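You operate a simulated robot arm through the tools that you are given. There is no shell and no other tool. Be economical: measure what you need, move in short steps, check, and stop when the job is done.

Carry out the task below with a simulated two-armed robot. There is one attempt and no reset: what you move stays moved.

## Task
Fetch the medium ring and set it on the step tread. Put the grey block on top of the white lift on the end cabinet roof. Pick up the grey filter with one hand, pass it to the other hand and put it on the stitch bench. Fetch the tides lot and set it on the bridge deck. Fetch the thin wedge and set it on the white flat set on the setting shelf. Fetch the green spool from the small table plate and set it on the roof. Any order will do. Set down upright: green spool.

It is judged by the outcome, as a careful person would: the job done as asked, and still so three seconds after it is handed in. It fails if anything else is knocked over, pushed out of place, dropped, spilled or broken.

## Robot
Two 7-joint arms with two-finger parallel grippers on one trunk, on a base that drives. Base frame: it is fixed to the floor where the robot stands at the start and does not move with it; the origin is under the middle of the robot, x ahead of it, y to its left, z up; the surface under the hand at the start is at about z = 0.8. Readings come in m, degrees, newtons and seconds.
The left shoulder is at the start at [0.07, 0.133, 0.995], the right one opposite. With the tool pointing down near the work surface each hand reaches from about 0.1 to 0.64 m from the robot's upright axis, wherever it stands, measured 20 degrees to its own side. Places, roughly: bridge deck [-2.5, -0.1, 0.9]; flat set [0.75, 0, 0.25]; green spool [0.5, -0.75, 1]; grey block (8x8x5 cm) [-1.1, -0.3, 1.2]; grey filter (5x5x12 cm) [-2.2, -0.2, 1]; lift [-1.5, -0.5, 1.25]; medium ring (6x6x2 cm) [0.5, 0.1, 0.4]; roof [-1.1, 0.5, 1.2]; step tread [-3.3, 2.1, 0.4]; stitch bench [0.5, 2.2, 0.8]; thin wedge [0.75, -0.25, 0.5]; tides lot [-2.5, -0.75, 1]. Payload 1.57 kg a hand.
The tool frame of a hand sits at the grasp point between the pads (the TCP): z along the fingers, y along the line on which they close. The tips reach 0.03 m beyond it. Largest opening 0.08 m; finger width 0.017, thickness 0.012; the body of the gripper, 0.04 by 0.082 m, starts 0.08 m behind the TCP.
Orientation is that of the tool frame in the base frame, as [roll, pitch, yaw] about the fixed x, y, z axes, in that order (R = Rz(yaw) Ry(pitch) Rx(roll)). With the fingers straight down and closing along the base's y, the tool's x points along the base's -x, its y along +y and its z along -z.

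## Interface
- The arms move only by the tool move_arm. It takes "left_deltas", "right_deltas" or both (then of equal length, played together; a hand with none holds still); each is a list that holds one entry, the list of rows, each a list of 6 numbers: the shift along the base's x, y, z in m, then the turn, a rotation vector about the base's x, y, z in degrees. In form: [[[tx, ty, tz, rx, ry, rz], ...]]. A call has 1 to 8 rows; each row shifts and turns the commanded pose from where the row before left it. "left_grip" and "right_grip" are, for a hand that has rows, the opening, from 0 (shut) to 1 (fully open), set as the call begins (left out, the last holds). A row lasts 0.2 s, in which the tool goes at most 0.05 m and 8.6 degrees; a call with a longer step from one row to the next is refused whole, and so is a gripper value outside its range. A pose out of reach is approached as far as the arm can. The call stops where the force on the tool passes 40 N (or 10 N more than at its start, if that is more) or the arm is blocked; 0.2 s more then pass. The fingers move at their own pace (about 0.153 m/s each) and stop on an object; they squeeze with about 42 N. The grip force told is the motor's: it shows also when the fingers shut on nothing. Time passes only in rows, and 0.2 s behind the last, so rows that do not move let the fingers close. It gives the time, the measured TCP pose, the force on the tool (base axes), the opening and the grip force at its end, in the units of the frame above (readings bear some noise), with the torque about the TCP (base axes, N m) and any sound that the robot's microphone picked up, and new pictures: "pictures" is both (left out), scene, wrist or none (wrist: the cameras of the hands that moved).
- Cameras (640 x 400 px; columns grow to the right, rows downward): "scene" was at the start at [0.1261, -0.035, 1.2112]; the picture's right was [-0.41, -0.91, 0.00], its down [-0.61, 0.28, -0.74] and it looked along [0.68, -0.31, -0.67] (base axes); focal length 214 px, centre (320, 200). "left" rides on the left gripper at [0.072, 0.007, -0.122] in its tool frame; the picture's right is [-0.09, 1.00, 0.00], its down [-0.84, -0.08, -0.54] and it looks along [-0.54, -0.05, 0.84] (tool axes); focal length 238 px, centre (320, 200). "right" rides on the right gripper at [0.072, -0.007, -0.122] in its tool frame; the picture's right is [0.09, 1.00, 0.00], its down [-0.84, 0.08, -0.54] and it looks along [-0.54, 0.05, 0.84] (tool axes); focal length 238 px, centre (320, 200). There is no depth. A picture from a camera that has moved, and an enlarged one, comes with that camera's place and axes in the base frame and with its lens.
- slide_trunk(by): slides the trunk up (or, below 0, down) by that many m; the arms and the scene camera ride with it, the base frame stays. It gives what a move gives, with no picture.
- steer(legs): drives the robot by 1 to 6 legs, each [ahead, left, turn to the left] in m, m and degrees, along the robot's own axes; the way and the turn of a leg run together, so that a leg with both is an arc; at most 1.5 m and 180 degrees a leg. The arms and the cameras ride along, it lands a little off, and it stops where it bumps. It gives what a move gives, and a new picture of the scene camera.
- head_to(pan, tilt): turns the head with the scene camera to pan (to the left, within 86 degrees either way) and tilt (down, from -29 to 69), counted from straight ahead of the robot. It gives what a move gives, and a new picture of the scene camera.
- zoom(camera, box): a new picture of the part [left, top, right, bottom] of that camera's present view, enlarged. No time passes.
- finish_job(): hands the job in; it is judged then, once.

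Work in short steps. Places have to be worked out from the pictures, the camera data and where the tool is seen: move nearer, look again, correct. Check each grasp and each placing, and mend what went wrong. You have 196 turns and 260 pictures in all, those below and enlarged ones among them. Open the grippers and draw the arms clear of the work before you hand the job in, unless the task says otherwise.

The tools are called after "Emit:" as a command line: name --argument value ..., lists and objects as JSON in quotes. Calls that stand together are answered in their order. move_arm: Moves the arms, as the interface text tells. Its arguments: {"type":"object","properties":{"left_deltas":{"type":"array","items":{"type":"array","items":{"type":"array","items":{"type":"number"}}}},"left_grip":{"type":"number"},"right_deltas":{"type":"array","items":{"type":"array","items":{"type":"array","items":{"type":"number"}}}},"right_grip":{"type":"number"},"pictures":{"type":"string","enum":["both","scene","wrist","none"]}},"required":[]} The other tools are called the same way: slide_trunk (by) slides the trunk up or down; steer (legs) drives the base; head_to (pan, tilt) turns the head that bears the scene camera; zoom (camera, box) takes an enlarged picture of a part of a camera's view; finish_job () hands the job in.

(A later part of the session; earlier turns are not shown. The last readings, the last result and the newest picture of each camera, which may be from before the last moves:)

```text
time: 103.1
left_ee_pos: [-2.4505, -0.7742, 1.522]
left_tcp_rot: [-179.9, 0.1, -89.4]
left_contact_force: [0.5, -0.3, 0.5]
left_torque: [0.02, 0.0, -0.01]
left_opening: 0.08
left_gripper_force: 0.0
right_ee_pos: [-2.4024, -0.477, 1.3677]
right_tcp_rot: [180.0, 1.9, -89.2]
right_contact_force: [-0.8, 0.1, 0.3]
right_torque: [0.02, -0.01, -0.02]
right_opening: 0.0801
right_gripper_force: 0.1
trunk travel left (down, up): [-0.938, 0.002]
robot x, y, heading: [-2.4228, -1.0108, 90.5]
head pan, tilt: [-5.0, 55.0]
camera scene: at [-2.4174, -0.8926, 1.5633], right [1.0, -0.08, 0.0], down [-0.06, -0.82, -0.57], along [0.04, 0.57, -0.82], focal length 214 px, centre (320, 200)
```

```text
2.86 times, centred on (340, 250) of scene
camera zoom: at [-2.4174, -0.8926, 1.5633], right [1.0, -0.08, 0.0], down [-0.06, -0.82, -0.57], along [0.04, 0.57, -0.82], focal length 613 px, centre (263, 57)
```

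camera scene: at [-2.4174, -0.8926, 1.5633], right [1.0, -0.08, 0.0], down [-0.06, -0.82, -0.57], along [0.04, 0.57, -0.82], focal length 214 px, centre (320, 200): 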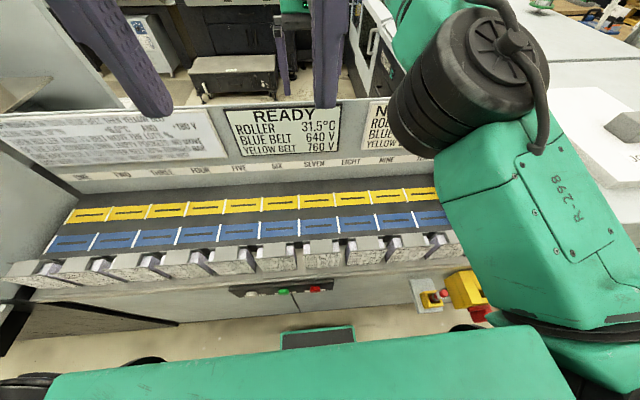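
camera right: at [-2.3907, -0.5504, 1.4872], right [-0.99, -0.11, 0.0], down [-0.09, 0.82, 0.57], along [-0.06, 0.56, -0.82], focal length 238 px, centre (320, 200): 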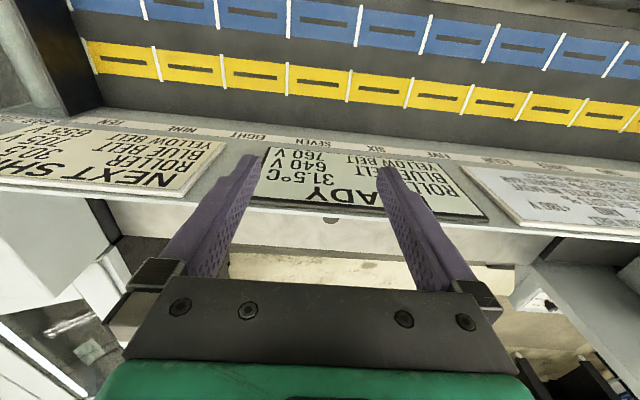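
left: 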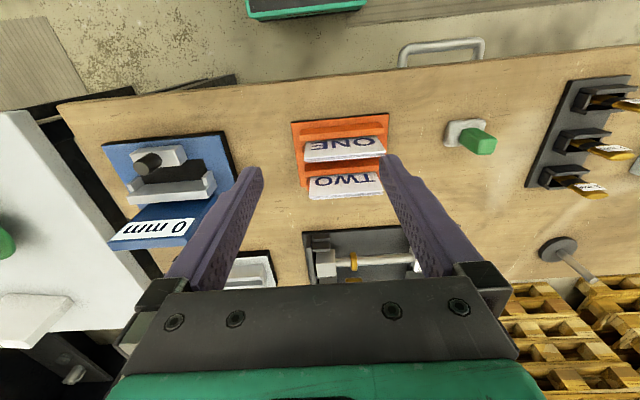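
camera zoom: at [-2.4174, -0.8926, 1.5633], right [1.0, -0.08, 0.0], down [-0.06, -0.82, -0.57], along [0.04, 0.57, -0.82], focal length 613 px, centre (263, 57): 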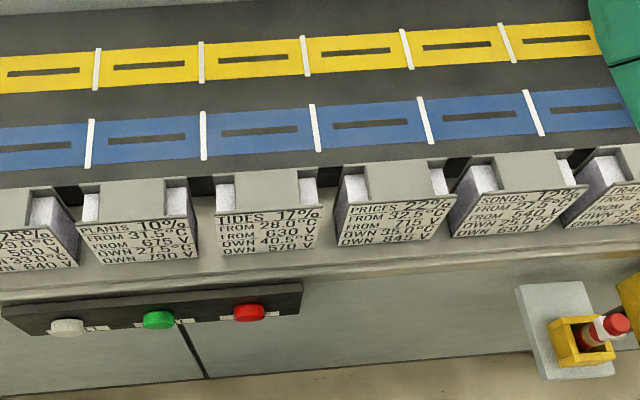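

Lots are ~11 cm wide plates with bundles behind. I bring the right hand back and down over the tides lot at about (-2.395, -0.65).

Emit:
move_arm --right_deltas '[[[0, -0.045, -0.02, 0, 0, 0], [0, -0.045, -0.02, 0, 0, 0], [0, -0.04, -0.03, 0, 0, 0], [0, -0.035, -0.035, 0, 0, 0], [0, -0.025, -0.04, 0, 0, 0], [0, 0, -0.04, 0, 0, 0], [0, 0, -0.03, 0, 0, 0]]]' --pictures "wrist"

```text
time: 104.7
left_ee_pos: [-2.4514, -0.7737, 1.5232]
left_tcp_rot: [-180.0, 0.0, -89.3]
left_contact_force: [0.0, -0.1, 0.5]
left_torque: [-0.02, 0.01, 0.0]
left_opening: 0.0802
left_gripper_force: 0.0
right_ee_pos: [-2.4036, -0.663, 1.1483]
right_tcp_rot: [179.7, 1.6, -89.1]
right_contact_force: [0.1, -0.1, -0.3]
right_torque: [-0.03, 0.03, 0.01]
right_opening: 0.0798
right_gripper_force: 0.0
trunk travel left (down, up): [-0.938, 0.002]
robot x, y, heading: [-2.4233, -1.013, 90.4]
head pan, tilt: [-5.0, 55.0]
camera right: at [-2.3942, -0.738, 1.2687], right [-0.99, -0.11, 0.0], down [-0.09, 0.82, 0.57], along [-0.06, 0.56, -0.82], focal length 238 px, centre (320, 200)
```

right: 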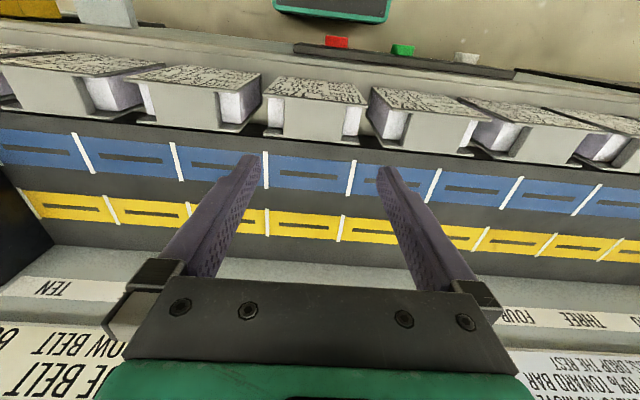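

I zoom on the tides lot from the wrist.

Emit:
zoom --camera "right" --box '[230, 50, 410, 160]'

```text
3.56 times, centred on (320, 105) of right
camera zoom: at [-2.3942, -0.738, 1.2687], right [-0.99, -0.11, 0.0], down [-0.09, 0.82, 0.57], along [-0.06, 0.56, -0.82], focal length 848 px, centre (320, 538)
```

zoom: 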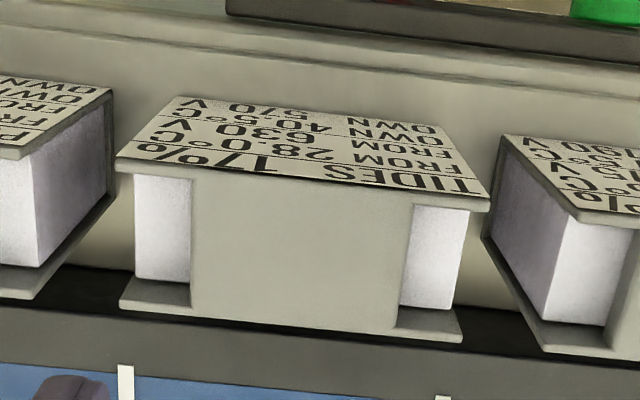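

The lot is an upright bundle: front label plate y≈-0.683, rear plate y≈-0.636, top z≈1.01, centred x≈-2.396. I need the fingers closing along y, so I turn the hand 90°.

Emit:
move_arm --right_deltas '[[[0, 0, 0, 0, 0, 8.5], [0, 0, 0, 0, 0, 8.5], [0, 0, 0, 0, 0, 8.5], [0, 0, 0, 0, 0, 8.5], [0, 0, 0, 0, 0, 8.5], [0, 0, 0, 0, 0, 8.5]]]' --pictures "none"

Emit:
move_arm --right_deltas '[[[0, 0, 0, 0, 0, 8.5], [0, 0, 0, 0, 0, 8.5], [0, 0, 0, 0, 0, 8.5], [0, 0, 0, 0, 0, 8.5], [0.003, 0, 0, 0, 0, 4.5]]]' --pictures "both"

```text
time: 106.1
left_ee_pos: [-2.4511, -0.7752, 1.5226]
left_tcp_rot: [-179.8, 0.0, -89.4]
left_contact_force: [-0.7, -0.1, 0.3]
left_torque: [0.0, -0.01, 0.01]
left_opening: 0.08
left_gripper_force: 0.0
right_ee_pos: [-2.4002, -0.6643, 1.1523]
right_tcp_rot: [179.8, 1.7, -38.0]
right_contact_force: [-0.7, -0.3, -0.4]
right_torque: [0.03, 0.01, 0.0]
right_opening: 0.0797
right_gripper_force: 0.0
trunk travel left (down, up): [-0.938, 0.002]
robot x, y, heading: [-2.4265, -1.0105, 90.5]
head pan, tilt: [-5.0, 55.0]
```

```text
time: 107.3
left_ee_pos: [-2.4514, -0.7751, 1.5244]
left_tcp_rot: [-179.9, 0.1, -89.4]
left_contact_force: [0.1, -0.7, -0.3]
left_torque: [0.02, -0.01, -0.02]
left_opening: 0.0803
left_gripper_force: 0.0
right_ee_pos: [-2.3976, -0.674, 1.1387]
right_tcp_rot: [-175.9, 1.8, -18.6]
right_contact_force: [0.8, 0.4, -0.3]
right_torque: [-0.02, -0.02, -0.01]
right_opening: 0.08
right_gripper_force: 0.0
right hand out of reach, approached as far as the arm can: row 3, 4, 5
trunk travel left (down, up): [-0.938, 0.002]
robot x, y, heading: [-2.4233, -1.0179, 90.5]
head pan, tilt: [-5.0, 55.0]
camera scene: at [-2.4176, -0.8936, 1.5633], right [1.0, -0.08, 0.0], down [-0.06, -0.82, -0.57], along [0.04, 0.57, -0.82], focal length 214 px, centre (320, 200)
camera right: at [-2.3264, -0.7003, 1.258], right [-0.23, -0.97, -0.07], down [-0.81, 0.15, 0.56], along [-0.53, 0.19, -0.82], focal length 238 px, centre (320, 200)
```

scene: 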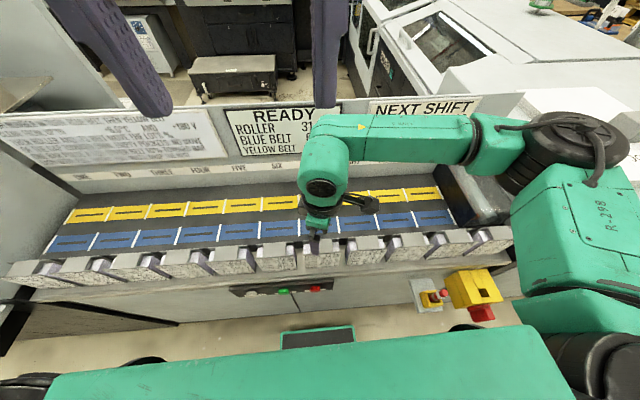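
right: 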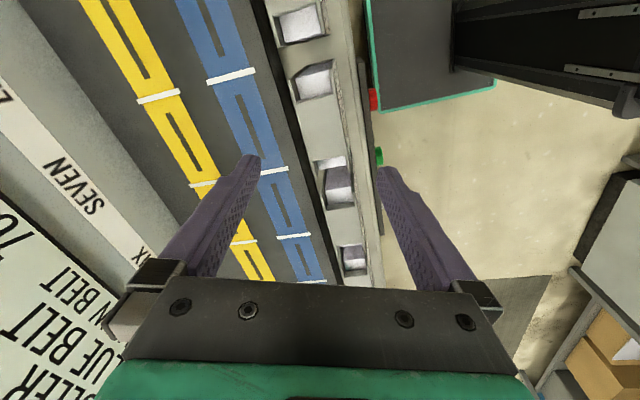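

The wrist limits the turn at ~70°; I turn the base 20° left and sidle right to make up the rest.

Emit:
steer --legs '[[0, 0, 20], [-0.02, -0.115, 0]]'

Emit:
move_arm --right_deltas '[[[0, 0.005, 0.01, -2, 0, 0], [0, 0, 0, -2, 0, 0]]]' --pictures "wrist"

```text
time: 109.6
left_ee_pos: [-2.4248, -0.7793, 1.5244]
left_tcp_rot: [-179.5, 0.0, -69.1]
left_contact_force: [-0.7, 0.3, 0.1]
left_torque: [-0.03, -0.01, 0.01]
left_opening: 0.08
left_gripper_force: 0.2
right_ee_pos: [-2.4078, -0.6656, 1.1389]
right_tcp_rot: [-176.0, 1.6, 1.7]
right_contact_force: [0.1, -0.7, 0.3]
right_torque: [0.02, 0.01, 0.03]
right_opening: 0.08
right_gripper_force: 0.1
trunk travel left (down, up): [-0.938, 0.002]
robot x, y, heading: [-2.3068, -0.9923, 111.0]
head pan, tilt: [-5.0, 55.0]
camera scene: at [-2.3517, -0.8778, 1.5632], right [0.96, 0.27, 0.01], down [0.23, -0.79, -0.57], along [-0.15, 0.55, -0.82], focal length 214 px, centre (320, 200)
```

scene: 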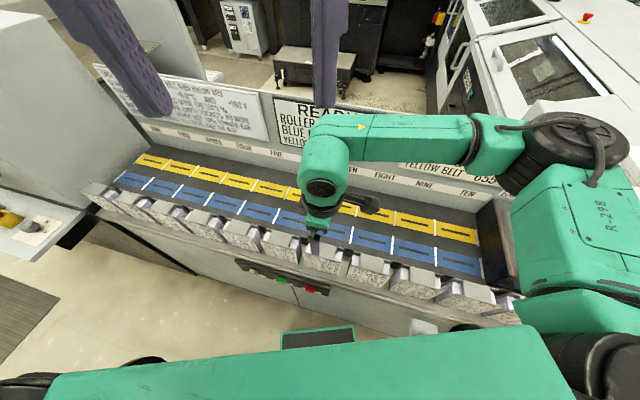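

```text
time: 110.2
left_ee_pos: [-2.4203, -0.778, 1.5231]
left_tcp_rot: [-179.7, 0.1, -69.2]
left_contact_force: [-0.6, 0.1, 0.2]
left_torque: [0.01, -0.02, 0.01]
left_opening: 0.0803
left_gripper_force: 0.0
right_ee_pos: [-2.4035, -0.665, 1.1386]
right_tcp_rot: [-176.0, 1.8, 1.6]
right_contact_force: [-0.4, 0.3, -0.3]
right_torque: [-0.01, -0.04, -0.03]
right_opening: 0.08
right_gripper_force: 0.1
right hand out of reach, approached as far as the arm can: row 1, 2
trunk travel left (down, up): [-0.938, 0.002]
robot x, y, heading: [-2.3081, -0.99, 111.1]
head pan, tilt: [-5.0, 55.0]
camera right: at [-2.3286, -0.6645, 1.2581], right [0.12, -0.99, -0.07], down [-0.82, -0.14, 0.56], along [-0.57, -0.01, -0.82], focal length 238 px, centre (320, 200)
```

right: 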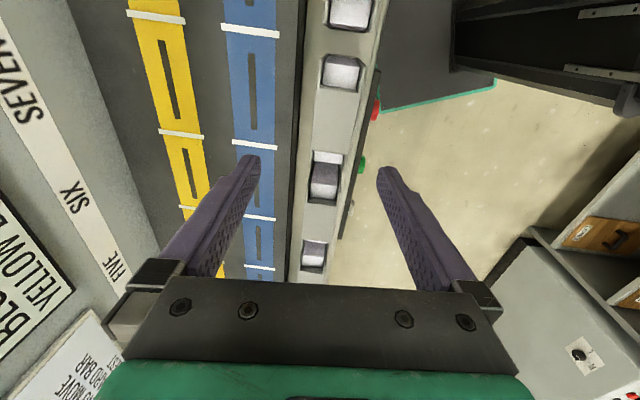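

The lot's strap lies right under the hand, but the wrist is at its limit with a 4° tilt. I turn the base 8° more and turn the hand back by the same.

Emit:
steer --legs '[[0, 0, 10], [-0.02, -0.06, 0]]'

Emit:
move_arm --right_deltas '[[[0, 0, 0, 0, 0, -8.5], [0, 0, 0, 0, 0, -8.5], [0, 0, 0, 0, 0, -8.5], [0, 0, 0, 0, 0, 0]]]' --pictures "none"

```text
time: 111.9
left_ee_pos: [-2.4082, -0.7997, 1.5231]
left_tcp_rot: [-179.6, -0.2, -58.4]
left_contact_force: [0.9, 0.7, -0.4]
left_torque: [-0.05, -0.07, -0.03]
left_opening: 0.0799
left_gripper_force: 0.0
right_ee_pos: [-2.4125, -0.6864, 1.1381]
right_tcp_rot: [-176.0, 1.7, 12.4]
right_contact_force: [0.4, 0.5, -0.4]
right_torque: [-0.01, -0.06, 0.0]
right_opening: 0.0801
right_gripper_force: 0.1
trunk travel left (down, up): [-0.938, 0.002]
robot x, y, heading: [-2.2578, -0.9916, 121.5]
head pan, tilt: [-5.0, 55.0]
camera scene: at [-2.318, -0.8824, 1.5629], right [0.89, 0.45, 0.0], down [0.37, -0.73, -0.57], along [-0.25, 0.51, -0.82], focal length 214 px, centre (320, 200)
```

scene: 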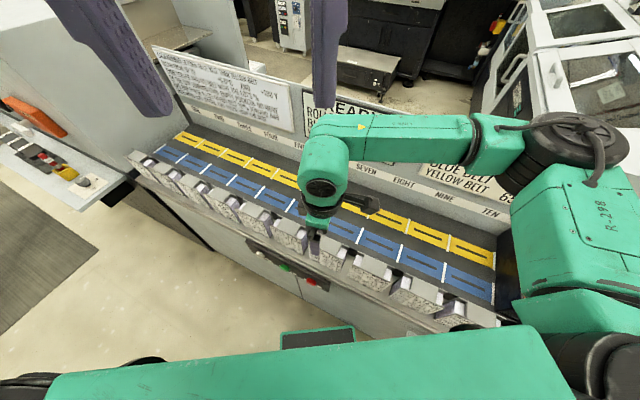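

```text
time: 112.9
left_ee_pos: [-2.4006, -0.8015, 1.5234]
left_tcp_rot: [-179.9, 0.2, -58.3]
left_contact_force: [-0.2, 0.4, 0.5]
left_torque: [-0.01, 0.01, -0.01]
left_opening: 0.0799
left_gripper_force: 0.1
right_ee_pos: [-2.4058, -0.6874, 1.1373]
right_tcp_rot: [-175.9, 2.0, -13.1]
right_contact_force: [0.5, 0.0, 0.6]
right_torque: [0.0, 0.07, -0.01]
right_opening: 0.08
right_gripper_force: 0.1
trunk travel left (down, up): [-0.938, 0.002]
robot x, y, heading: [-2.2518, -0.9942, 121.5]
head pan, tilt: [-5.0, 55.0]
```

I set yaw to 0, remove the tilt and recentre over the lot.

Emit:
move_arm --right_deltas '[[[0.005, 0.013, 0.0, -2, -1, 7], [0.005, 0.013, 0, -2, -1, 6], [0, 0, 0, 0, 0, 0]]]' --pictures "wrist"

Emit:
zoom --camera "right" --box '[220, 30, 420, 230]'

```text
time: 113.7
left_ee_pos: [-2.4011, -0.8028, 1.5224]
left_tcp_rot: [-179.8, 0.0, -58.4]
left_contact_force: [-0.2, 0.2, 0.2]
left_torque: [-0.02, 0.0, 0.0]
left_opening: 0.0801
left_gripper_force: 0.0
right_ee_pos: [-2.397, -0.6611, 1.1412]
right_tcp_rot: [-179.7, -0.5, -0.1]
right_contact_force: [0.3, -0.1, 0.3]
right_torque: [-0.04, -0.04, 0.0]
right_opening: 0.08
right_gripper_force: 0.0
trunk travel left (down, up): [-0.938, 0.002]
robot x, y, heading: [-2.2536, -0.987, 121.6]
head pan, tilt: [-5.0, 55.0]
camera right: at [-2.3263, -0.655, 1.2638], right [0.09, -1.0, -0.01], down [-0.84, -0.08, 0.53], along [-0.53, -0.04, -0.85], focal length 238 px, centre (320, 200)
```

right: 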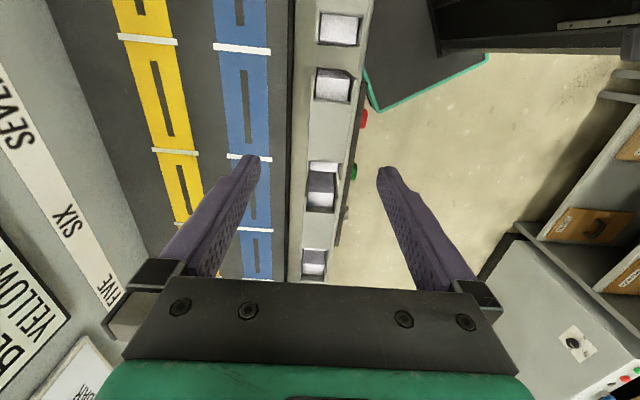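

```text
2.00 times, centred on (320, 130) of right
camera zoom: at [-2.3263, -0.655, 1.2638], right [0.09, -1.0, -0.01], down [-0.84, -0.08, 0.53], along [-0.53, -0.04, -0.85], focal length 477 px, centre (320, 340)
```

zoom: 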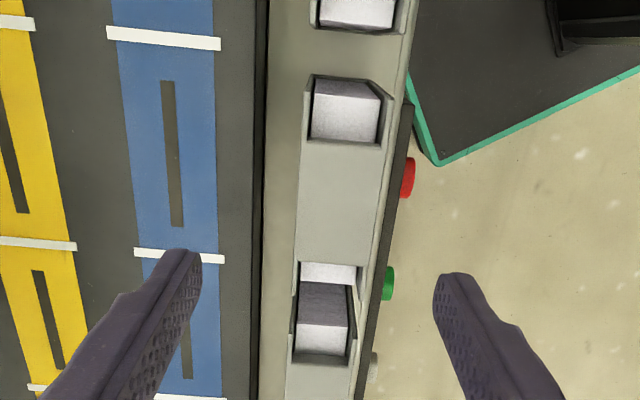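

Aligned in x; I shift 9 mm toward -y and lower to z ≈ 0.99 around the lot.

Emit:
move_arm --right_deltas '[[[0, -0.009, -0.03, 0, 0, 0], [0, 0, -0.04, 0, 0, 0], [0, 0, -0.03, 0, 0, 0], [0, 0, -0.02, 0, 0, 0], [0, 0, -0.015, 0, 0, 0], [0, 0, -0.01, 0, 0, 0], [0, 0, 0, 0, 0, 0]]]' --pictures "wrist"

```text
time: 115.3
left_ee_pos: [-2.4017, -0.8017, 1.5228]
left_tcp_rot: [-179.8, 0.0, -58.4]
left_contact_force: [-0.2, -0.8, -0.8]
left_torque: [0.02, -0.02, 0.02]
left_opening: 0.08
left_gripper_force: 0.1
right_ee_pos: [-2.3963, -0.6709, 0.9934]
right_tcp_rot: [-179.6, -0.5, -0.1]
right_contact_force: [-0.2, 0.4, -1.2]
right_torque: [0.02, -0.01, -0.04]
right_opening: 0.0799
right_gripper_force: 0.0
trunk travel left (down, up): [-0.938, 0.002]
robot x, y, heading: [-2.2513, -0.9882, 121.3]
head pan, tilt: [-5.0, 55.0]
camera right: at [-2.3247, -0.6649, 1.1161], right [0.09, -1.0, -0.01], down [-0.84, -0.08, 0.53], along [-0.53, -0.04, -0.85], focal length 238 px, centre (320, 200)
```

right: 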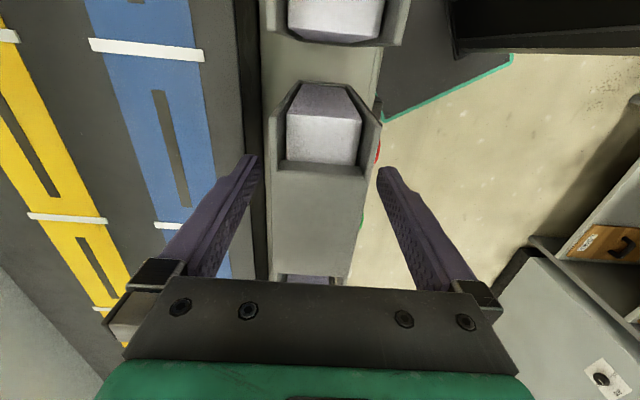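

Lot top is centred between the fingers. Close and lift gently.

Emit:
move_arm --right_deltas '[[[0, 0, 0, 0, 0, 0], [0, 0, 0, 0, 0, 0], [0, 0, 0, 0, 0, 0]]]' --right_grip 0 --pictures "none"

Emit:
move_arm --right_deltas '[[[0, 0, 0.02, 0, 0, 0], [0, 0, 0.03, 0, 0, 0], [0, 0, 0.03, 0, 0, 0]]]' --pictures "both"

```text
time: 116.1
left_ee_pos: [-2.4003, -0.8022, 1.5233]
left_tcp_rot: [-179.9, 0.0, -58.4]
left_contact_force: [-0.9, -0.7, 0.8]
left_torque: [0.01, -0.01, -0.01]
left_opening: 0.0799
left_gripper_force: 0.0
right_ee_pos: [-2.3961, -0.6715, 0.9941]
right_tcp_rot: [-179.7, -0.5, -0.1]
right_contact_force: [0.1, 0.2, 0.0]
right_torque: [0.04, 0.05, -0.01]
right_opening: 0.0396
right_gripper_force: 42.3
trunk travel left (down, up): [-0.938, 0.002]
robot x, y, heading: [-2.2502, -0.992, 121.5]
head pan, tilt: [-5.0, 55.0]
```

```text
time: 116.9
left_ee_pos: [-2.4002, -0.8025, 1.5239]
left_tcp_rot: [-180.0, 0.0, -58.4]
left_contact_force: [0.1, -0.4, 0.6]
left_torque: [-0.01, 0.03, 0.01]
left_opening: 0.0801
left_gripper_force: 0.0
right_ee_pos: [-2.3957, -0.6732, 1.073]
right_tcp_rot: [-179.6, -0.4, -0.1]
right_contact_force: [-0.2, -0.4, -1.9]
right_torque: [0.01, 0.01, 0.04]
right_opening: 0.0398
right_gripper_force: 42.0
trunk travel left (down, up): [-0.938, 0.002]
robot x, y, heading: [-2.2503, -0.9945, 121.3]
head pan, tilt: [-5.0, 55.0]
camera scene: at [-2.3111, -0.8843, 1.5632], right [0.89, 0.45, 0.0], down [0.37, -0.73, -0.57], along [-0.26, 0.51, -0.82], focal length 214 px, centre (320, 200)
camera right: at [-2.3245, -0.6662, 1.196], right [0.09, -1.0, -0.01], down [-0.84, -0.08, 0.53], along [-0.53, -0.04, -0.85], focal length 238 px, centre (320, 200)
```

scene: 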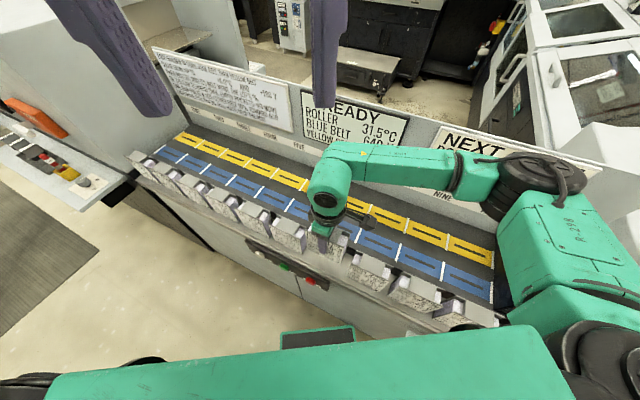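
right: 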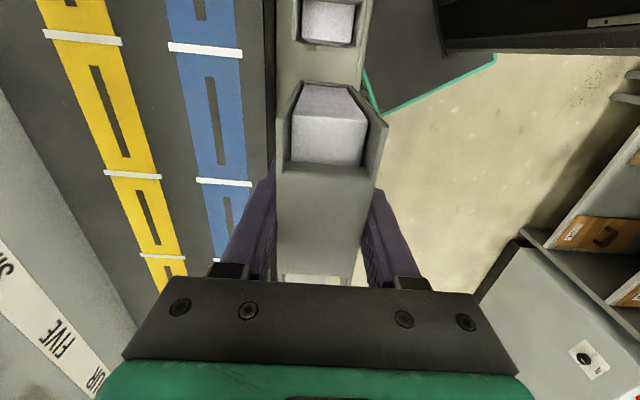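

The lot is held. I lift it clear and back away from the machine, verifying the label.

Emit:
move_arm --right_deltas '[[[0, 0, 0.04, 0, 0, 0], [0, 0, 0.04, 0, 0, 0], [0, -0.02, 0.04, 0, 0, 0], [0, -0.03, 0.02, 0, 0, 0]]]' --pictures "none"

Emit:
steer --legs '[[-0.25, 0.25, 0]]'

Emit:
head_to --pan 50 --tilt 20

```text
time: 117.9
left_ee_pos: [-2.4022, -0.8036, 1.5228]
left_tcp_rot: [-179.8, 0.2, -58.4]
left_contact_force: [-0.8, 0.2, -0.2]
left_torque: [-0.02, 0.0, 0.0]
left_opening: 0.08
left_gripper_force: 0.0
right_ee_pos: [-2.3984, -0.7232, 1.2113]
right_tcp_rot: [-179.6, -0.6, -0.1]
right_contact_force: [0.3, 0.1, -2.2]
right_torque: [0.0, 0.01, -0.02]
right_opening: 0.04
right_gripper_force: 42.5
trunk travel left (down, up): [-0.938, 0.002]
robot x, y, heading: [-2.2507, -0.9897, 121.5]
head pan, tilt: [-5.0, 55.0]
```

```text
time: 120.2
left_ee_pos: [-2.4766, -1.1418, 1.5226]
left_tcp_rot: [180.0, -0.1, -58.4]
left_contact_force: [0.6, 0.6, -0.3]
left_torque: [-0.01, 0.02, 0.01]
left_opening: 0.0798
left_gripper_force: 0.0
right_ee_pos: [-2.4737, -1.0644, 1.2089]
right_tcp_rot: [-179.7, -0.5, -0.1]
right_contact_force: [-0.5, 0.4, -1.7]
right_torque: [-0.05, -0.02, 0.0]
right_opening: 0.0398
right_gripper_force: 42.1
trunk travel left (down, up): [-0.938, 0.002]
robot x, y, heading: [-2.3292, -1.3359, 121.4]
head pan, tilt: [-5.0, 55.0]
camera scene: at [-2.3868, -1.2253, 1.563], right [0.9, 0.45, 0.0], down [0.36, -0.74, -0.57], along [-0.26, 0.51, -0.82], focal length 214 px, centre (320, 200)
```

scene: 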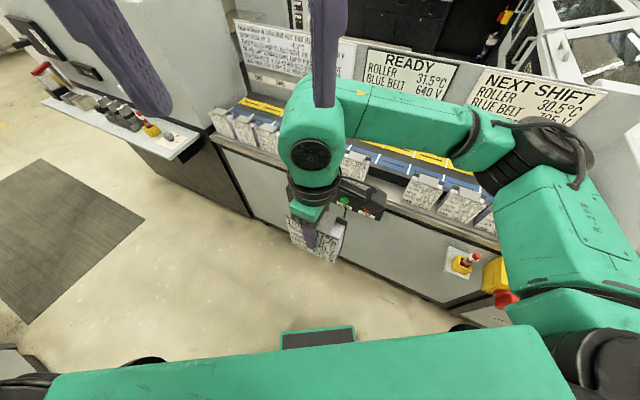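

```text
time: 121.4
left_ee_pos: [-2.4773, -1.1454, 1.5228]
left_tcp_rot: [-179.9, 0.0, -58.5]
left_contact_force: [-0.5, 0.3, -0.6]
left_torque: [-0.01, 0.0, 0.0]
left_opening: 0.08
left_gripper_force: 0.1
right_ee_pos: [-2.4748, -1.0657, 1.2101]
right_tcp_rot: [-179.7, -0.5, -0.2]
right_contact_force: [0.9, -0.3, -2.7]
right_torque: [0.0, 0.0, -0.01]
right_opening: 0.0398
right_gripper_force: 41.8
trunk travel left (down, up): [-0.938, 0.002]
robot x, y, heading: [-2.3298, -1.333, 121.2]
head pan, tilt: [50.0, 20.0]
camera scene: at [-2.4475, -1.2791, 1.6153], right [0.15, 0.99, 0.0], down [0.34, -0.05, -0.94], along [-0.93, 0.14, -0.34], focal length 214 px, centre (320, 200)
```

scene: 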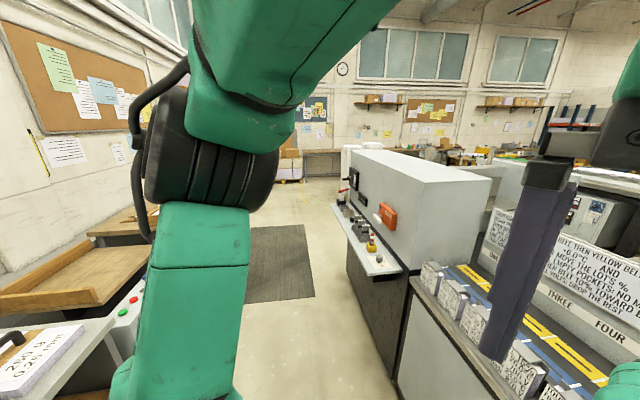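

The lot is in hand. The way round is past the west end (x≈-4.7) of this cabinet. I drive there.

Emit:
steer --legs '[[0, 0, 59], [1.4, 0, 0], [1.4, 0, 0]]'

Emit:
head_to --pan -50 --tilt 15

```text
time: 137.7
left_ee_pos: [-5.406, -1.4422, 1.5233]
left_tcp_rot: [-179.9, 0.0, 2.5]
left_contact_force: [0.1, -0.4, -0.2]
left_torque: [0.02, 0.0, -0.01]
left_opening: 0.08
left_gripper_force: 0.0
right_ee_pos: [-5.4739, -1.3999, 1.2112]
right_tcp_rot: [-179.5, -0.5, 60.8]
right_contact_force: [-0.4, -0.7, -2.0]
right_torque: [-0.01, -0.02, -0.03]
right_opening: 0.0398
right_gripper_force: 42.1
trunk travel left (down, up): [-0.938, 0.002]
robot x, y, heading: [-5.1681, -1.4057, -177.6]
head pan, tilt: [50.0, 20.0]
camera scene: at [-5.2742, -1.4795, 1.6154], right [-0.79, 0.61, 0.0], down [0.21, 0.27, -0.94], along [-0.57, -0.74, -0.34], focal length 214 px, centre (320, 200)
```

scene: 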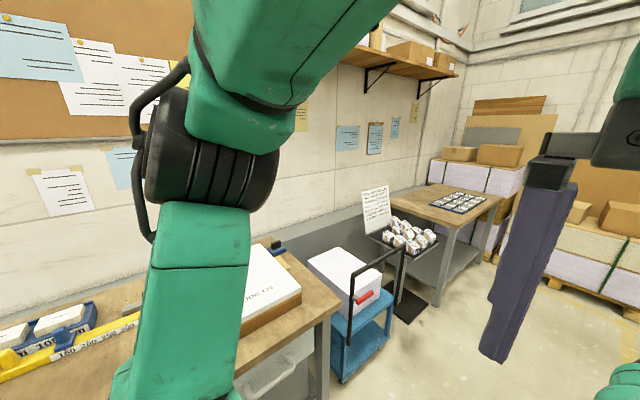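

```text
time: 139.5
left_ee_pos: [-5.4079, -1.4403, 1.5245]
left_tcp_rot: [-179.5, -0.1, 2.9]
left_contact_force: [-56.9, 45.6, 67.4]
left_torque: [-6.59, -12.06, 2.75]
left_opening: 0.08
left_gripper_force: 0.1
right_ee_pos: [-5.4749, -1.3994, 1.2091]
right_tcp_rot: [-179.7, -0.5, 60.7]
right_contact_force: [0.3, 0.4, -2.2]
right_torque: [0.01, 0.0, -0.01]
right_opening: 0.0396
right_gripper_force: 42.4
trunk travel left (down, up): [-0.938, 0.002]
robot x, y, heading: [-5.1672, -1.4029, -177.5]
head pan, tilt: [-50.0, 15.0]
camera scene: at [-5.3038, -1.3681, 1.6173], right [0.4, 0.91, 0.0], down [0.3, -0.13, -0.95], along [-0.87, 0.38, -0.32], focal length 214 px, centre (320, 200)
```

scene: 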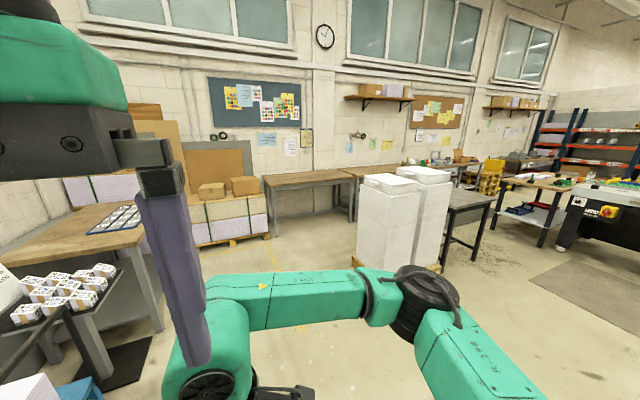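

The left hand is too near the head. I move it forward, outward and down to free the head.

Emit:
move_arm --left_deltas '[[[-0.04, -0.02, -0.01, 0, 0, 0], [-0.035, -0.03, -0.015, 0, 0, 0], [-0.03, -0.035, -0.02, 0, 0, 0], [-0.03, -0.035, -0.02, 0, 0, 0], [-0.02, -0.03, -0.03, 0, 0, 0]]]' --pictures "none"

Emit:
head_to --pan -80 --tilt 15

```text
refused: row 3 steps farther than a row can; nothing moved
```

```text
time: 140.4
left_ee_pos: [-5.4063, -1.4402, 1.5241]
left_tcp_rot: [-179.4, -0.1, 2.8]
left_contact_force: [-61.0, 45.5, 69.7]
left_torque: [-6.5, -12.71, 2.58]
left_opening: 0.0801
left_gripper_force: 0.0
right_ee_pos: [-5.4749, -1.3984, 1.2106]
right_tcp_rot: [-179.8, -0.5, 60.8]
right_contact_force: [-0.9, 0.0, -2.3]
right_torque: [0.03, 0.03, -0.02]
right_opening: 0.0399
right_gripper_force: 42.2
trunk travel left (down, up): [-0.938, 0.002]
robot x, y, heading: [-5.1679, -1.4038, -177.6]
head pan, tilt: [-80.0, 15.0]
camera scene: at [-5.3036, -1.3674, 1.6172], right [0.41, 0.91, 0.0], down [0.29, -0.13, -0.95], along [-0.86, 0.39, -0.32], focal length 214 px, centre (320, 200)
```

scene: 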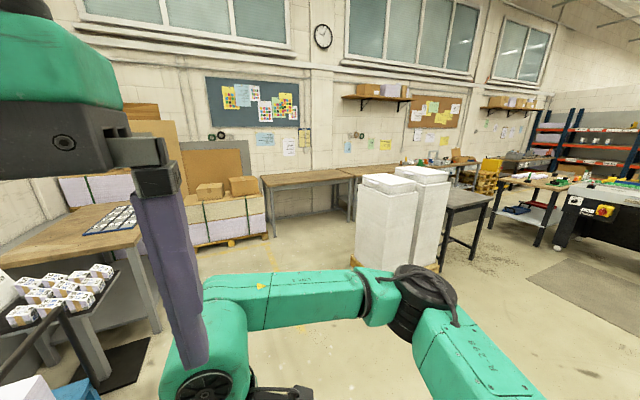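

I return the head to centre first, then shift the left hand.

Emit:
head_to --pan 0 --tilt 25

Emit:
move_arm --left_deltas '[[[-0.04, -0.02, -0.01, 0, 0, 0], [-0.03, -0.025, -0.015, 0, 0, 0], [-0.03, -0.03, -0.02, 0, 0, 0], [-0.03, -0.03, -0.02, 0, 0, 0], [-0.02, -0.03, -0.03, 0, 0, 0]]]' --pictures "none"

Emit:
head_to --pan -75 --tilt 20

```text
time: 142.0
left_ee_pos: [-5.4057, -1.4392, 1.5234]
left_tcp_rot: [-179.9, -0.1, 2.5]
left_contact_force: [0.4, 0.8, -0.4]
left_torque: [0.01, 0.03, -0.03]
left_opening: 0.0799
left_gripper_force: 0.1
right_ee_pos: [-5.4748, -1.3996, 1.2101]
right_tcp_rot: [-179.8, -0.6, 60.7]
right_contact_force: [-0.4, 1.1, -2.4]
right_torque: [-0.03, -0.02, -0.05]
right_opening: 0.0398
right_gripper_force: 41.9
trunk travel left (down, up): [-0.938, 0.002]
robot x, y, heading: [-5.1685, -1.4007, -177.5]
head pan, tilt: [0.0, 25.0]
camera scene: at [-5.3105, -1.4095, 1.6073], right [-0.04, 1.0, 0.0], down [0.42, 0.02, -0.91], along [-0.91, -0.04, -0.42], focal length 214 px, centre (320, 200)
```

scene: 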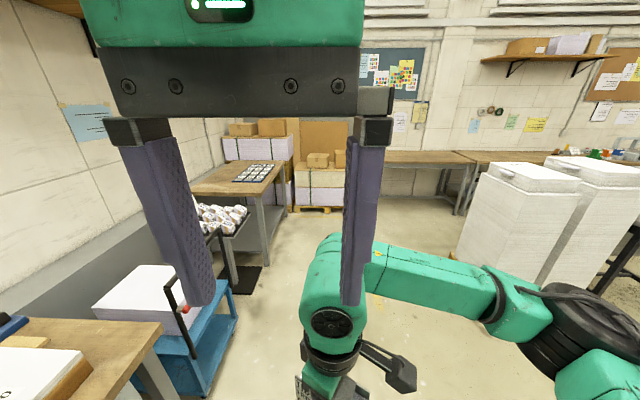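

```text
time: 143.2
left_ee_pos: [-5.5622, -1.5781, 1.4262]
left_tcp_rot: [-179.8, -0.2, 2.5]
left_contact_force: [-0.3, -0.8, 0.3]
left_torque: [0.04, -0.01, -0.02]
left_opening: 0.0799
left_gripper_force: 0.1
right_ee_pos: [-5.4774, -1.4012, 1.2096]
right_tcp_rot: [-179.7, -0.7, 60.7]
right_contact_force: [0.1, -0.6, -3.0]
right_torque: [0.01, -0.01, -0.02]
right_opening: 0.0398
right_gripper_force: 41.8
trunk travel left (down, up): [-0.938, 0.002]
robot x, y, heading: [-5.1654, -1.404, -177.3]
head pan, tilt: [0.0, 25.0]
```

```text
time: 144.7
left_ee_pos: [-5.56, -1.5735, 1.4276]
left_tcp_rot: [-179.8, 0.0, 2.5]
left_contact_force: [0.2, 0.1, 0.7]
left_torque: [-0.01, 0.03, 0.01]
left_opening: 0.0794
left_gripper_force: 0.1
right_ee_pos: [-5.4741, -1.3991, 1.2104]
right_tcp_rot: [-179.7, -0.5, 60.8]
right_contact_force: [0.0, -0.3, -2.5]
right_torque: [0.01, -0.03, 0.01]
right_opening: 0.0397
right_gripper_force: 41.7
trunk travel left (down, up): [-0.938, 0.002]
robot x, y, heading: [-5.1683, -1.4041, -177.5]
head pan, tilt: [-75.0, 20.0]
camera scene: at [-5.2468, -1.3172, 1.6153], right [0.95, 0.3, 0.0], down [0.1, -0.33, -0.94], along [-0.28, 0.9, -0.34], focal length 214 px, centre (320, 200)
```

scene: 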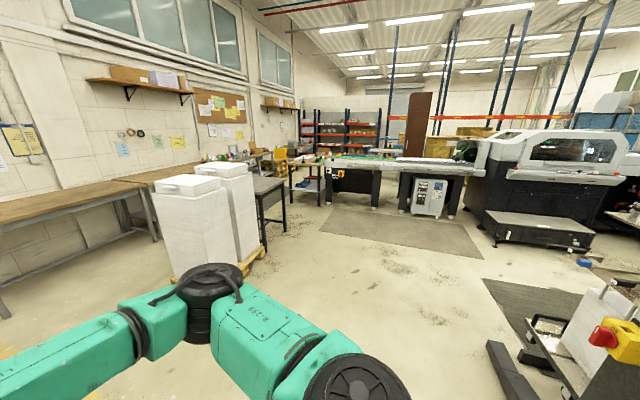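

Open floor north of here. I drive round the west end to y≈0.85 and face east.

Emit:
steer --legs '[[0.35, 0, 0], [0, 0, -92.5], [1.3, 0, 0], [0.95, 0, 0], [0, 0, -90]]'

Emit:
head_to --pan -25 --tilt 25

```text
time: 165.4
left_ee_pos: [-5.1782, 1.0089, 1.4261]
left_tcp_rot: [-179.8, 0.0, -179.9]
left_contact_force: [-1.4, -0.3, -0.4]
left_torque: [0.0, -0.01, -0.03]
left_opening: 0.0799
left_gripper_force: 0.1
right_ee_pos: [-5.2724, 0.8376, 1.2098]
right_tcp_rot: [-179.6, -0.5, -121.7]
right_contact_force: [-0.3, 0.3, -2.3]
right_torque: [0.0, 0.0, -0.02]
right_opening: 0.0398
right_gripper_force: 42.4
trunk travel left (down, up): [-0.938, 0.002]
robot x, y, heading: [-5.5754, 0.8554, 0.0]
head pan, tilt: [-75.0, 20.0]
camera scene: at [-5.5037, 0.7638, 1.6154], right [-0.97, -0.26, 0.0], down [-0.09, 0.33, -0.94], along [0.24, -0.91, -0.34], focal length 214 px, centre (320, 200)
```

scene: 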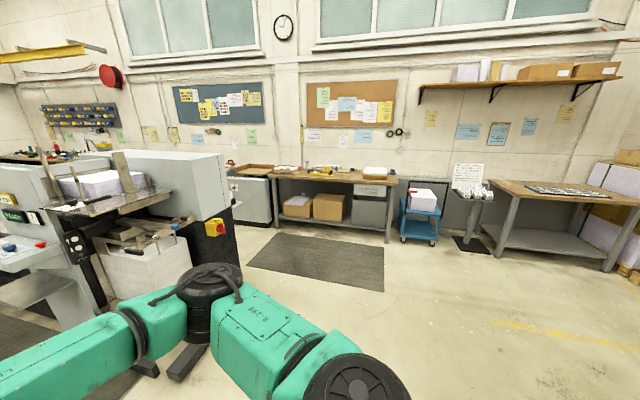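

```text
time: 166.6
left_ee_pos: [-5.1797, 1.0083, 1.4268]
left_tcp_rot: [-179.9, 0.0, -179.8]
left_contact_force: [0.6, 0.7, -0.5]
left_torque: [0.03, 0.03, -0.01]
left_opening: 0.0802
left_gripper_force: 0.0
right_ee_pos: [-5.2701, 0.8371, 1.2104]
right_tcp_rot: [-179.6, -0.5, -121.7]
right_contact_force: [-0.5, 0.0, -2.4]
right_torque: [-0.01, 0.01, -0.02]
right_opening: 0.0398
right_gripper_force: 42.0
trunk travel left (down, up): [-0.938, 0.002]
robot x, y, heading: [-5.5785, 0.8532, 0.2]
head pan, tilt: [-25.0, 25.0]
camera scene: at [-5.4443, 0.8143, 1.6073], right [-0.42, -0.91, 0.0], down [-0.38, 0.18, -0.91], along [0.82, -0.38, -0.42], focal length 214 px, centre (320, 200)
```

scene: 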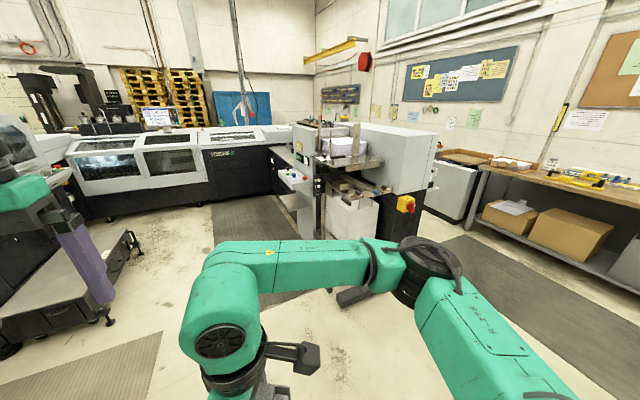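

Corridor is clear. I drive east 2.2 m along y≈0.85, then look at the rear of the belt machine.

Emit:
steer --legs '[[1.2, 0, 0], [1.0, 0, 0]]'

Emit:
head_to --pan -55 --tilt 30

```text
time: 177.4
left_ee_pos: [-2.9901, 0.9589, 1.4278]
left_tcp_rot: [-179.9, 0.1, 178.4]
left_contact_force: [0.2, 0.3, -0.1]
left_torque: [0.01, 0.0, 0.04]
left_opening: 0.0799
left_gripper_force: 0.1
right_ee_pos: [-3.0885, 0.7898, 1.211]
right_tcp_rot: [-179.6, -0.5, -123.4]
right_contact_force: [-0.1, -0.3, -2.5]
right_torque: [0.01, -0.01, 0.0]
right_opening: 0.0398
right_gripper_force: 42.0
trunk travel left (down, up): [-0.938, 0.002]
robot x, y, heading: [-3.3929, 0.8132, -1.6]
head pan, tilt: [-25.0, 25.0]
camera scene: at [-3.2613, 0.7723, 1.6074], right [-0.45, -0.89, 0.0], down [-0.38, 0.19, -0.91], along [0.81, -0.41, -0.42], focal length 214 px, centre (320, 200)
```

scene: 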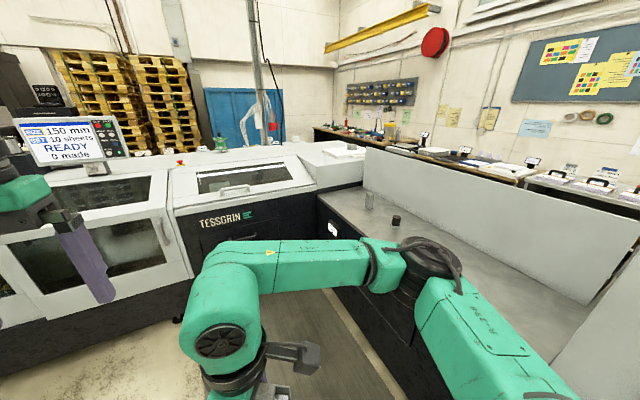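

```text
time: 178.3
left_ee_pos: [-2.9886, 0.9588, 1.4261]
left_tcp_rot: [-179.8, 0.0, 178.4]
left_contact_force: [0.4, -0.6, -0.4]
left_torque: [0.0, -0.02, 0.05]
left_opening: 0.0798
left_gripper_force: 0.0
right_ee_pos: [-3.0864, 0.7901, 1.2099]
right_tcp_rot: [-179.7, -0.5, -123.4]
right_contact_force: [0.0, 0.1, -2.4]
right_torque: [0.02, 0.01, 0.01]
right_opening: 0.04
right_gripper_force: 41.6
trunk travel left (down, up): [-0.938, 0.002]
robot x, y, heading: [-3.3934, 0.813, -1.4]
head pan, tilt: [-55.0, 30.0]
camera scene: at [-3.292, 0.7382, 1.5993], right [-0.84, -0.55, 0.0], down [-0.28, 0.42, -0.87], along [0.48, -0.72, -0.5], focal length 214 px, centre (320, 200)
```

scene: 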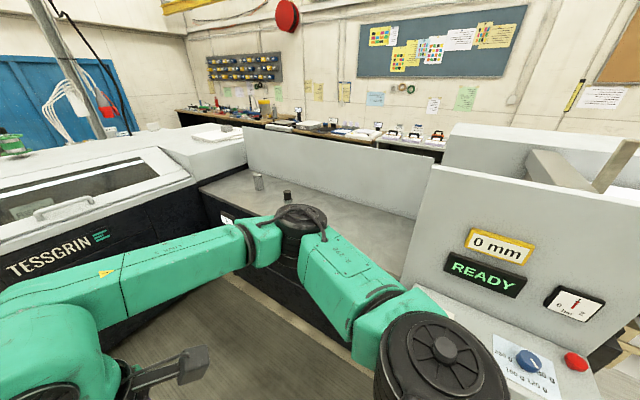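

The deck is visible, with the grey filter standing near (-2.23, -0.1) and a small dark knob. I drive to x≈-2.45 and face the deck.

Emit:
steer --legs '[[0.9, 0, 0], [0, 0, -88.5]]'

Emit:
head_to --pan 0 --tilt 38

```text
time: 186.9
left_ee_pos: [-2.3405, 0.3701, 1.4269]
left_tcp_rot: [-179.8, 0.0, 88.7]
left_contact_force: [-0.4, -1.3, 0.1]
left_torque: [0.0, 0.03, 0.02]
left_opening: 0.0796
left_gripper_force: 0.0
right_ee_pos: [-2.5093, 0.4692, 1.2105]
right_tcp_rot: [-179.7, -0.4, 147.0]
right_contact_force: [0.9, 0.3, -2.3]
right_torque: [0.02, -0.01, -0.01]
right_opening: 0.0401
right_gripper_force: 42.1
trunk travel left (down, up): [-0.938, 0.002]
robot x, y, heading: [-2.4822, 0.7704, -91.2]
head pan, tilt: [-55.0, 30.0]
camera scene: at [-2.5609, 0.6726, 1.5993], right [-0.55, 0.83, 0.0], down [0.42, 0.28, -0.87], along [-0.72, -0.48, -0.5], focal length 214 px, centre (320, 200)
```

scene: 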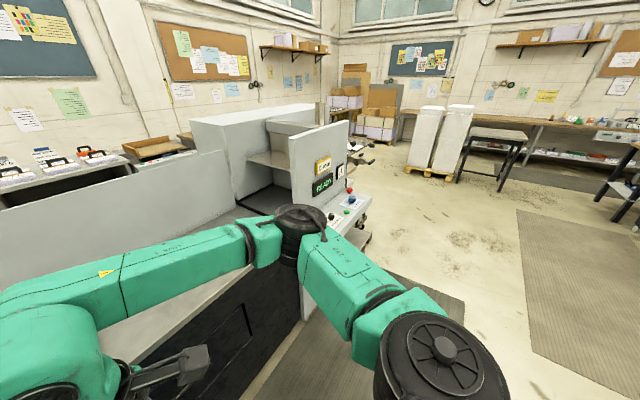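

```text
time: 188.1
left_ee_pos: [-2.3389, 0.3694, 1.4272]
left_tcp_rot: [-179.9, 0.0, 88.7]
left_contact_force: [-0.2, 0.7, 0.4]
left_torque: [-0.01, 0.06, 0.0]
left_opening: 0.0799
left_gripper_force: 0.1
right_ee_pos: [-2.5079, 0.4678, 1.2083]
right_tcp_rot: [-179.6, -0.5, 146.9]
right_contact_force: [0.4, -0.3, -1.3]
right_torque: [-0.01, 0.01, -0.03]
right_opening: 0.0398
right_gripper_force: 41.7
trunk travel left (down, up): [-0.938, 0.002]
robot x, y, heading: [-2.485, 0.7762, -91.6]
head pan, tilt: [0.0, 38.0]
camera scene: at [-2.4882, 0.6363, 1.5869], right [-1.0, 0.03, 0.0], down [0.02, 0.62, -0.79], along [-0.02, -0.79, -0.62], focal length 214 px, centre (320, 200)
```

scene: 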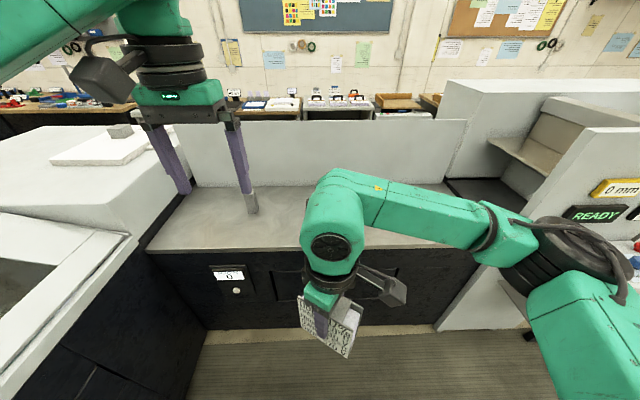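

Deck front edge is y≈0.06, top ≈0.9. I drive forward 0.33 and extend the lot over the deck's middle.

Emit:
steer --legs '[[0.33, 0, 0]]'

Emit:
move_arm --right_deltas '[[[-0.01, -0.04, 0, 0, 0, 0], [-0.01, -0.04, -0.01, 0, 0, 0], [-0.01, -0.04, -0.02, 0, 0, 0], [-0.01, -0.04, -0.02, 0, 0, 0], [-0.01, -0.03, -0.02, 0, 0, 0]]]' --pictures "both"

```text
time: 190.3
left_ee_pos: [-2.3486, 0.0389, 1.4286]
left_tcp_rot: [-179.8, 0.2, 88.4]
left_contact_force: [0.5, 0.9, 0.2]
left_torque: [-0.01, 0.01, -0.03]
left_opening: 0.0801
left_gripper_force: 0.1
right_ee_pos: [-2.5192, 0.1376, 1.2116]
right_tcp_rot: [-179.6, -0.5, 146.7]
right_contact_force: [0.7, 0.5, -3.0]
right_torque: [-0.04, -0.02, -0.01]
right_opening: 0.0398
right_gripper_force: 41.9
trunk travel left (down, up): [-0.938, 0.002]
robot x, y, heading: [-2.4962, 0.4377, -91.8]
head pan, tilt: [0.0, 38.0]
camera scene: at [-2.4977, 0.3064, 1.5873], right [-1.0, 0.03, 0.0], down [0.02, 0.61, -0.79], along [-0.02, -0.79, -0.61], focal length 214 px, centre (320, 200)
```

scene: 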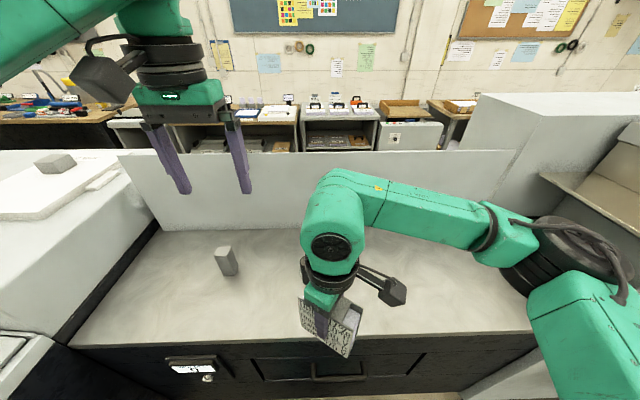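

```text
time: 191.5
left_ee_pos: [-2.3514, 0.0348, 1.4269]
left_tcp_rot: [-179.9, 0.1, 88.5]
left_contact_force: [0.6, 0.2, 0.5]
left_torque: [-0.01, 0.01, 0.01]
left_opening: 0.0801
left_gripper_force: 0.0
right_ee_pos: [-2.5414, 0.0515, 1.1987]
right_tcp_rot: [-179.9, -0.5, 146.2]
right_contact_force: [-0.5, -0.3, -2.4]
right_torque: [0.0, -0.01, 0.05]
right_opening: 0.0398
right_gripper_force: 41.6
right hand out of reach, approached as far as the arm can: row 3, 4, 5
trunk travel left (down, up): [-0.938, 0.002]
robot x, y, heading: [-2.4944, 0.4404, -91.7]
head pan, tilt: [0.0, 38.0]
camera scene: at [-2.4982, 0.302, 1.5868], right [-1.0, 0.03, 0.0], down [0.02, 0.62, -0.79], along [-0.02, -0.79, -0.62], focal length 214 px, centre (320, 200)
camera right: at [-2.6039, 0.0863, 1.3215], right [0.48, 0.88, 0.0], down [0.74, -0.4, 0.53], along [0.47, -0.26, -0.85], focal length 238 px, centre (320, 200)
```

scene: 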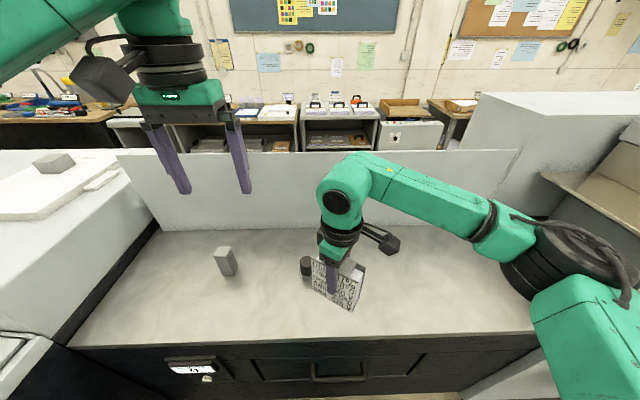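
right: 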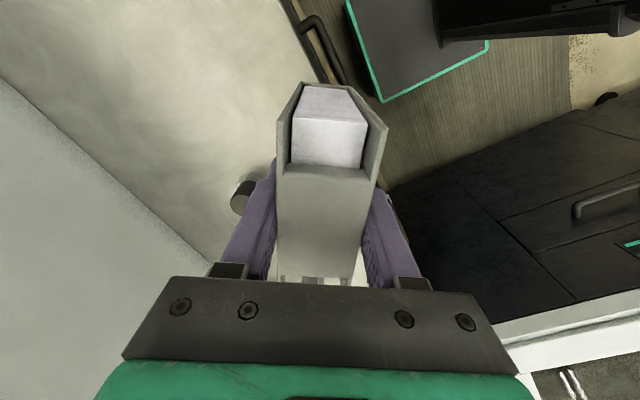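

The wrist is at its turn limit; I turn the hand back to neutral while shifting west, away from the dark knob at (-2.46, -0.16).

Emit:
move_arm --right_deltas '[[[-0.01, 0, 0, 0, 0, -8.4], [-0.01, 0, 0, 0, 0, -8.4], [-0.01, 0, 0, 0, 0, -8.4], [-0.01, 0, 0, 0, 0, -8.4], [-0.01, -0.01, 0, 0, 0, -8.4], [-0.01, -0.03, 0, 0, 0, -8.4], [-0.01, -0.035, -0.01, 0, 0, -7], [0, -0.035, -0.02, 0, 0, 0]]]' --pictures "both"

```text
time: 193.3
left_ee_pos: [-2.3493, 0.0343, 1.4257]
left_tcp_rot: [-179.7, -0.1, 88.4]
left_contact_force: [0.3, -0.4, -0.6]
left_torque: [0.02, 0.03, -0.04]
left_opening: 0.0801
left_gripper_force: 0.1
right_ee_pos: [-2.6067, -0.0619, 1.1706]
right_tcp_rot: [-179.6, -0.6, 89.2]
right_contact_force: [0.6, 0.5, -2.4]
right_torque: [0.01, 0.0, 0.02]
right_opening: 0.0399
right_gripper_force: 41.3
trunk travel left (down, up): [-0.938, 0.002]
robot x, y, heading: [-2.4939, 0.4375, -91.8]
head pan, tilt: [0.0, 38.0]
camera scene: at [-2.4974, 0.3006, 1.5867], right [-1.0, 0.03, 0.0], down [0.02, 0.62, -0.79], along [-0.02, -0.79, -0.62], focal length 214 px, centre (320, 200)
camera right: at [-2.6108, 0.0103, 1.2932], right [1.0, 0.08, -0.01], down [0.07, -0.84, 0.53], along [0.04, -0.53, -0.85], focal length 238 px, centre (320, 200)
```

scene: 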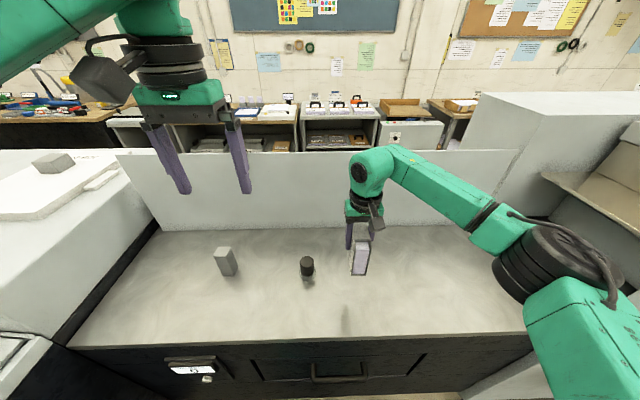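
right: 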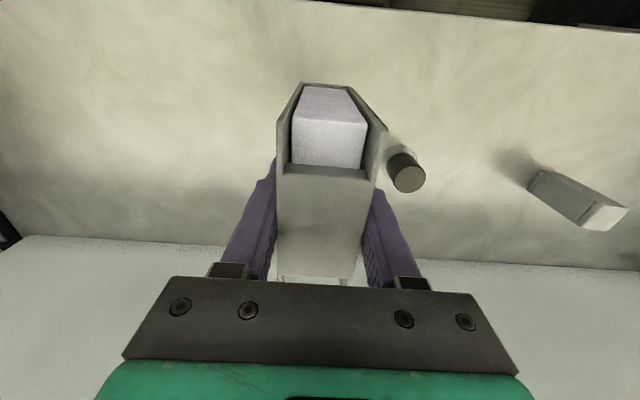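

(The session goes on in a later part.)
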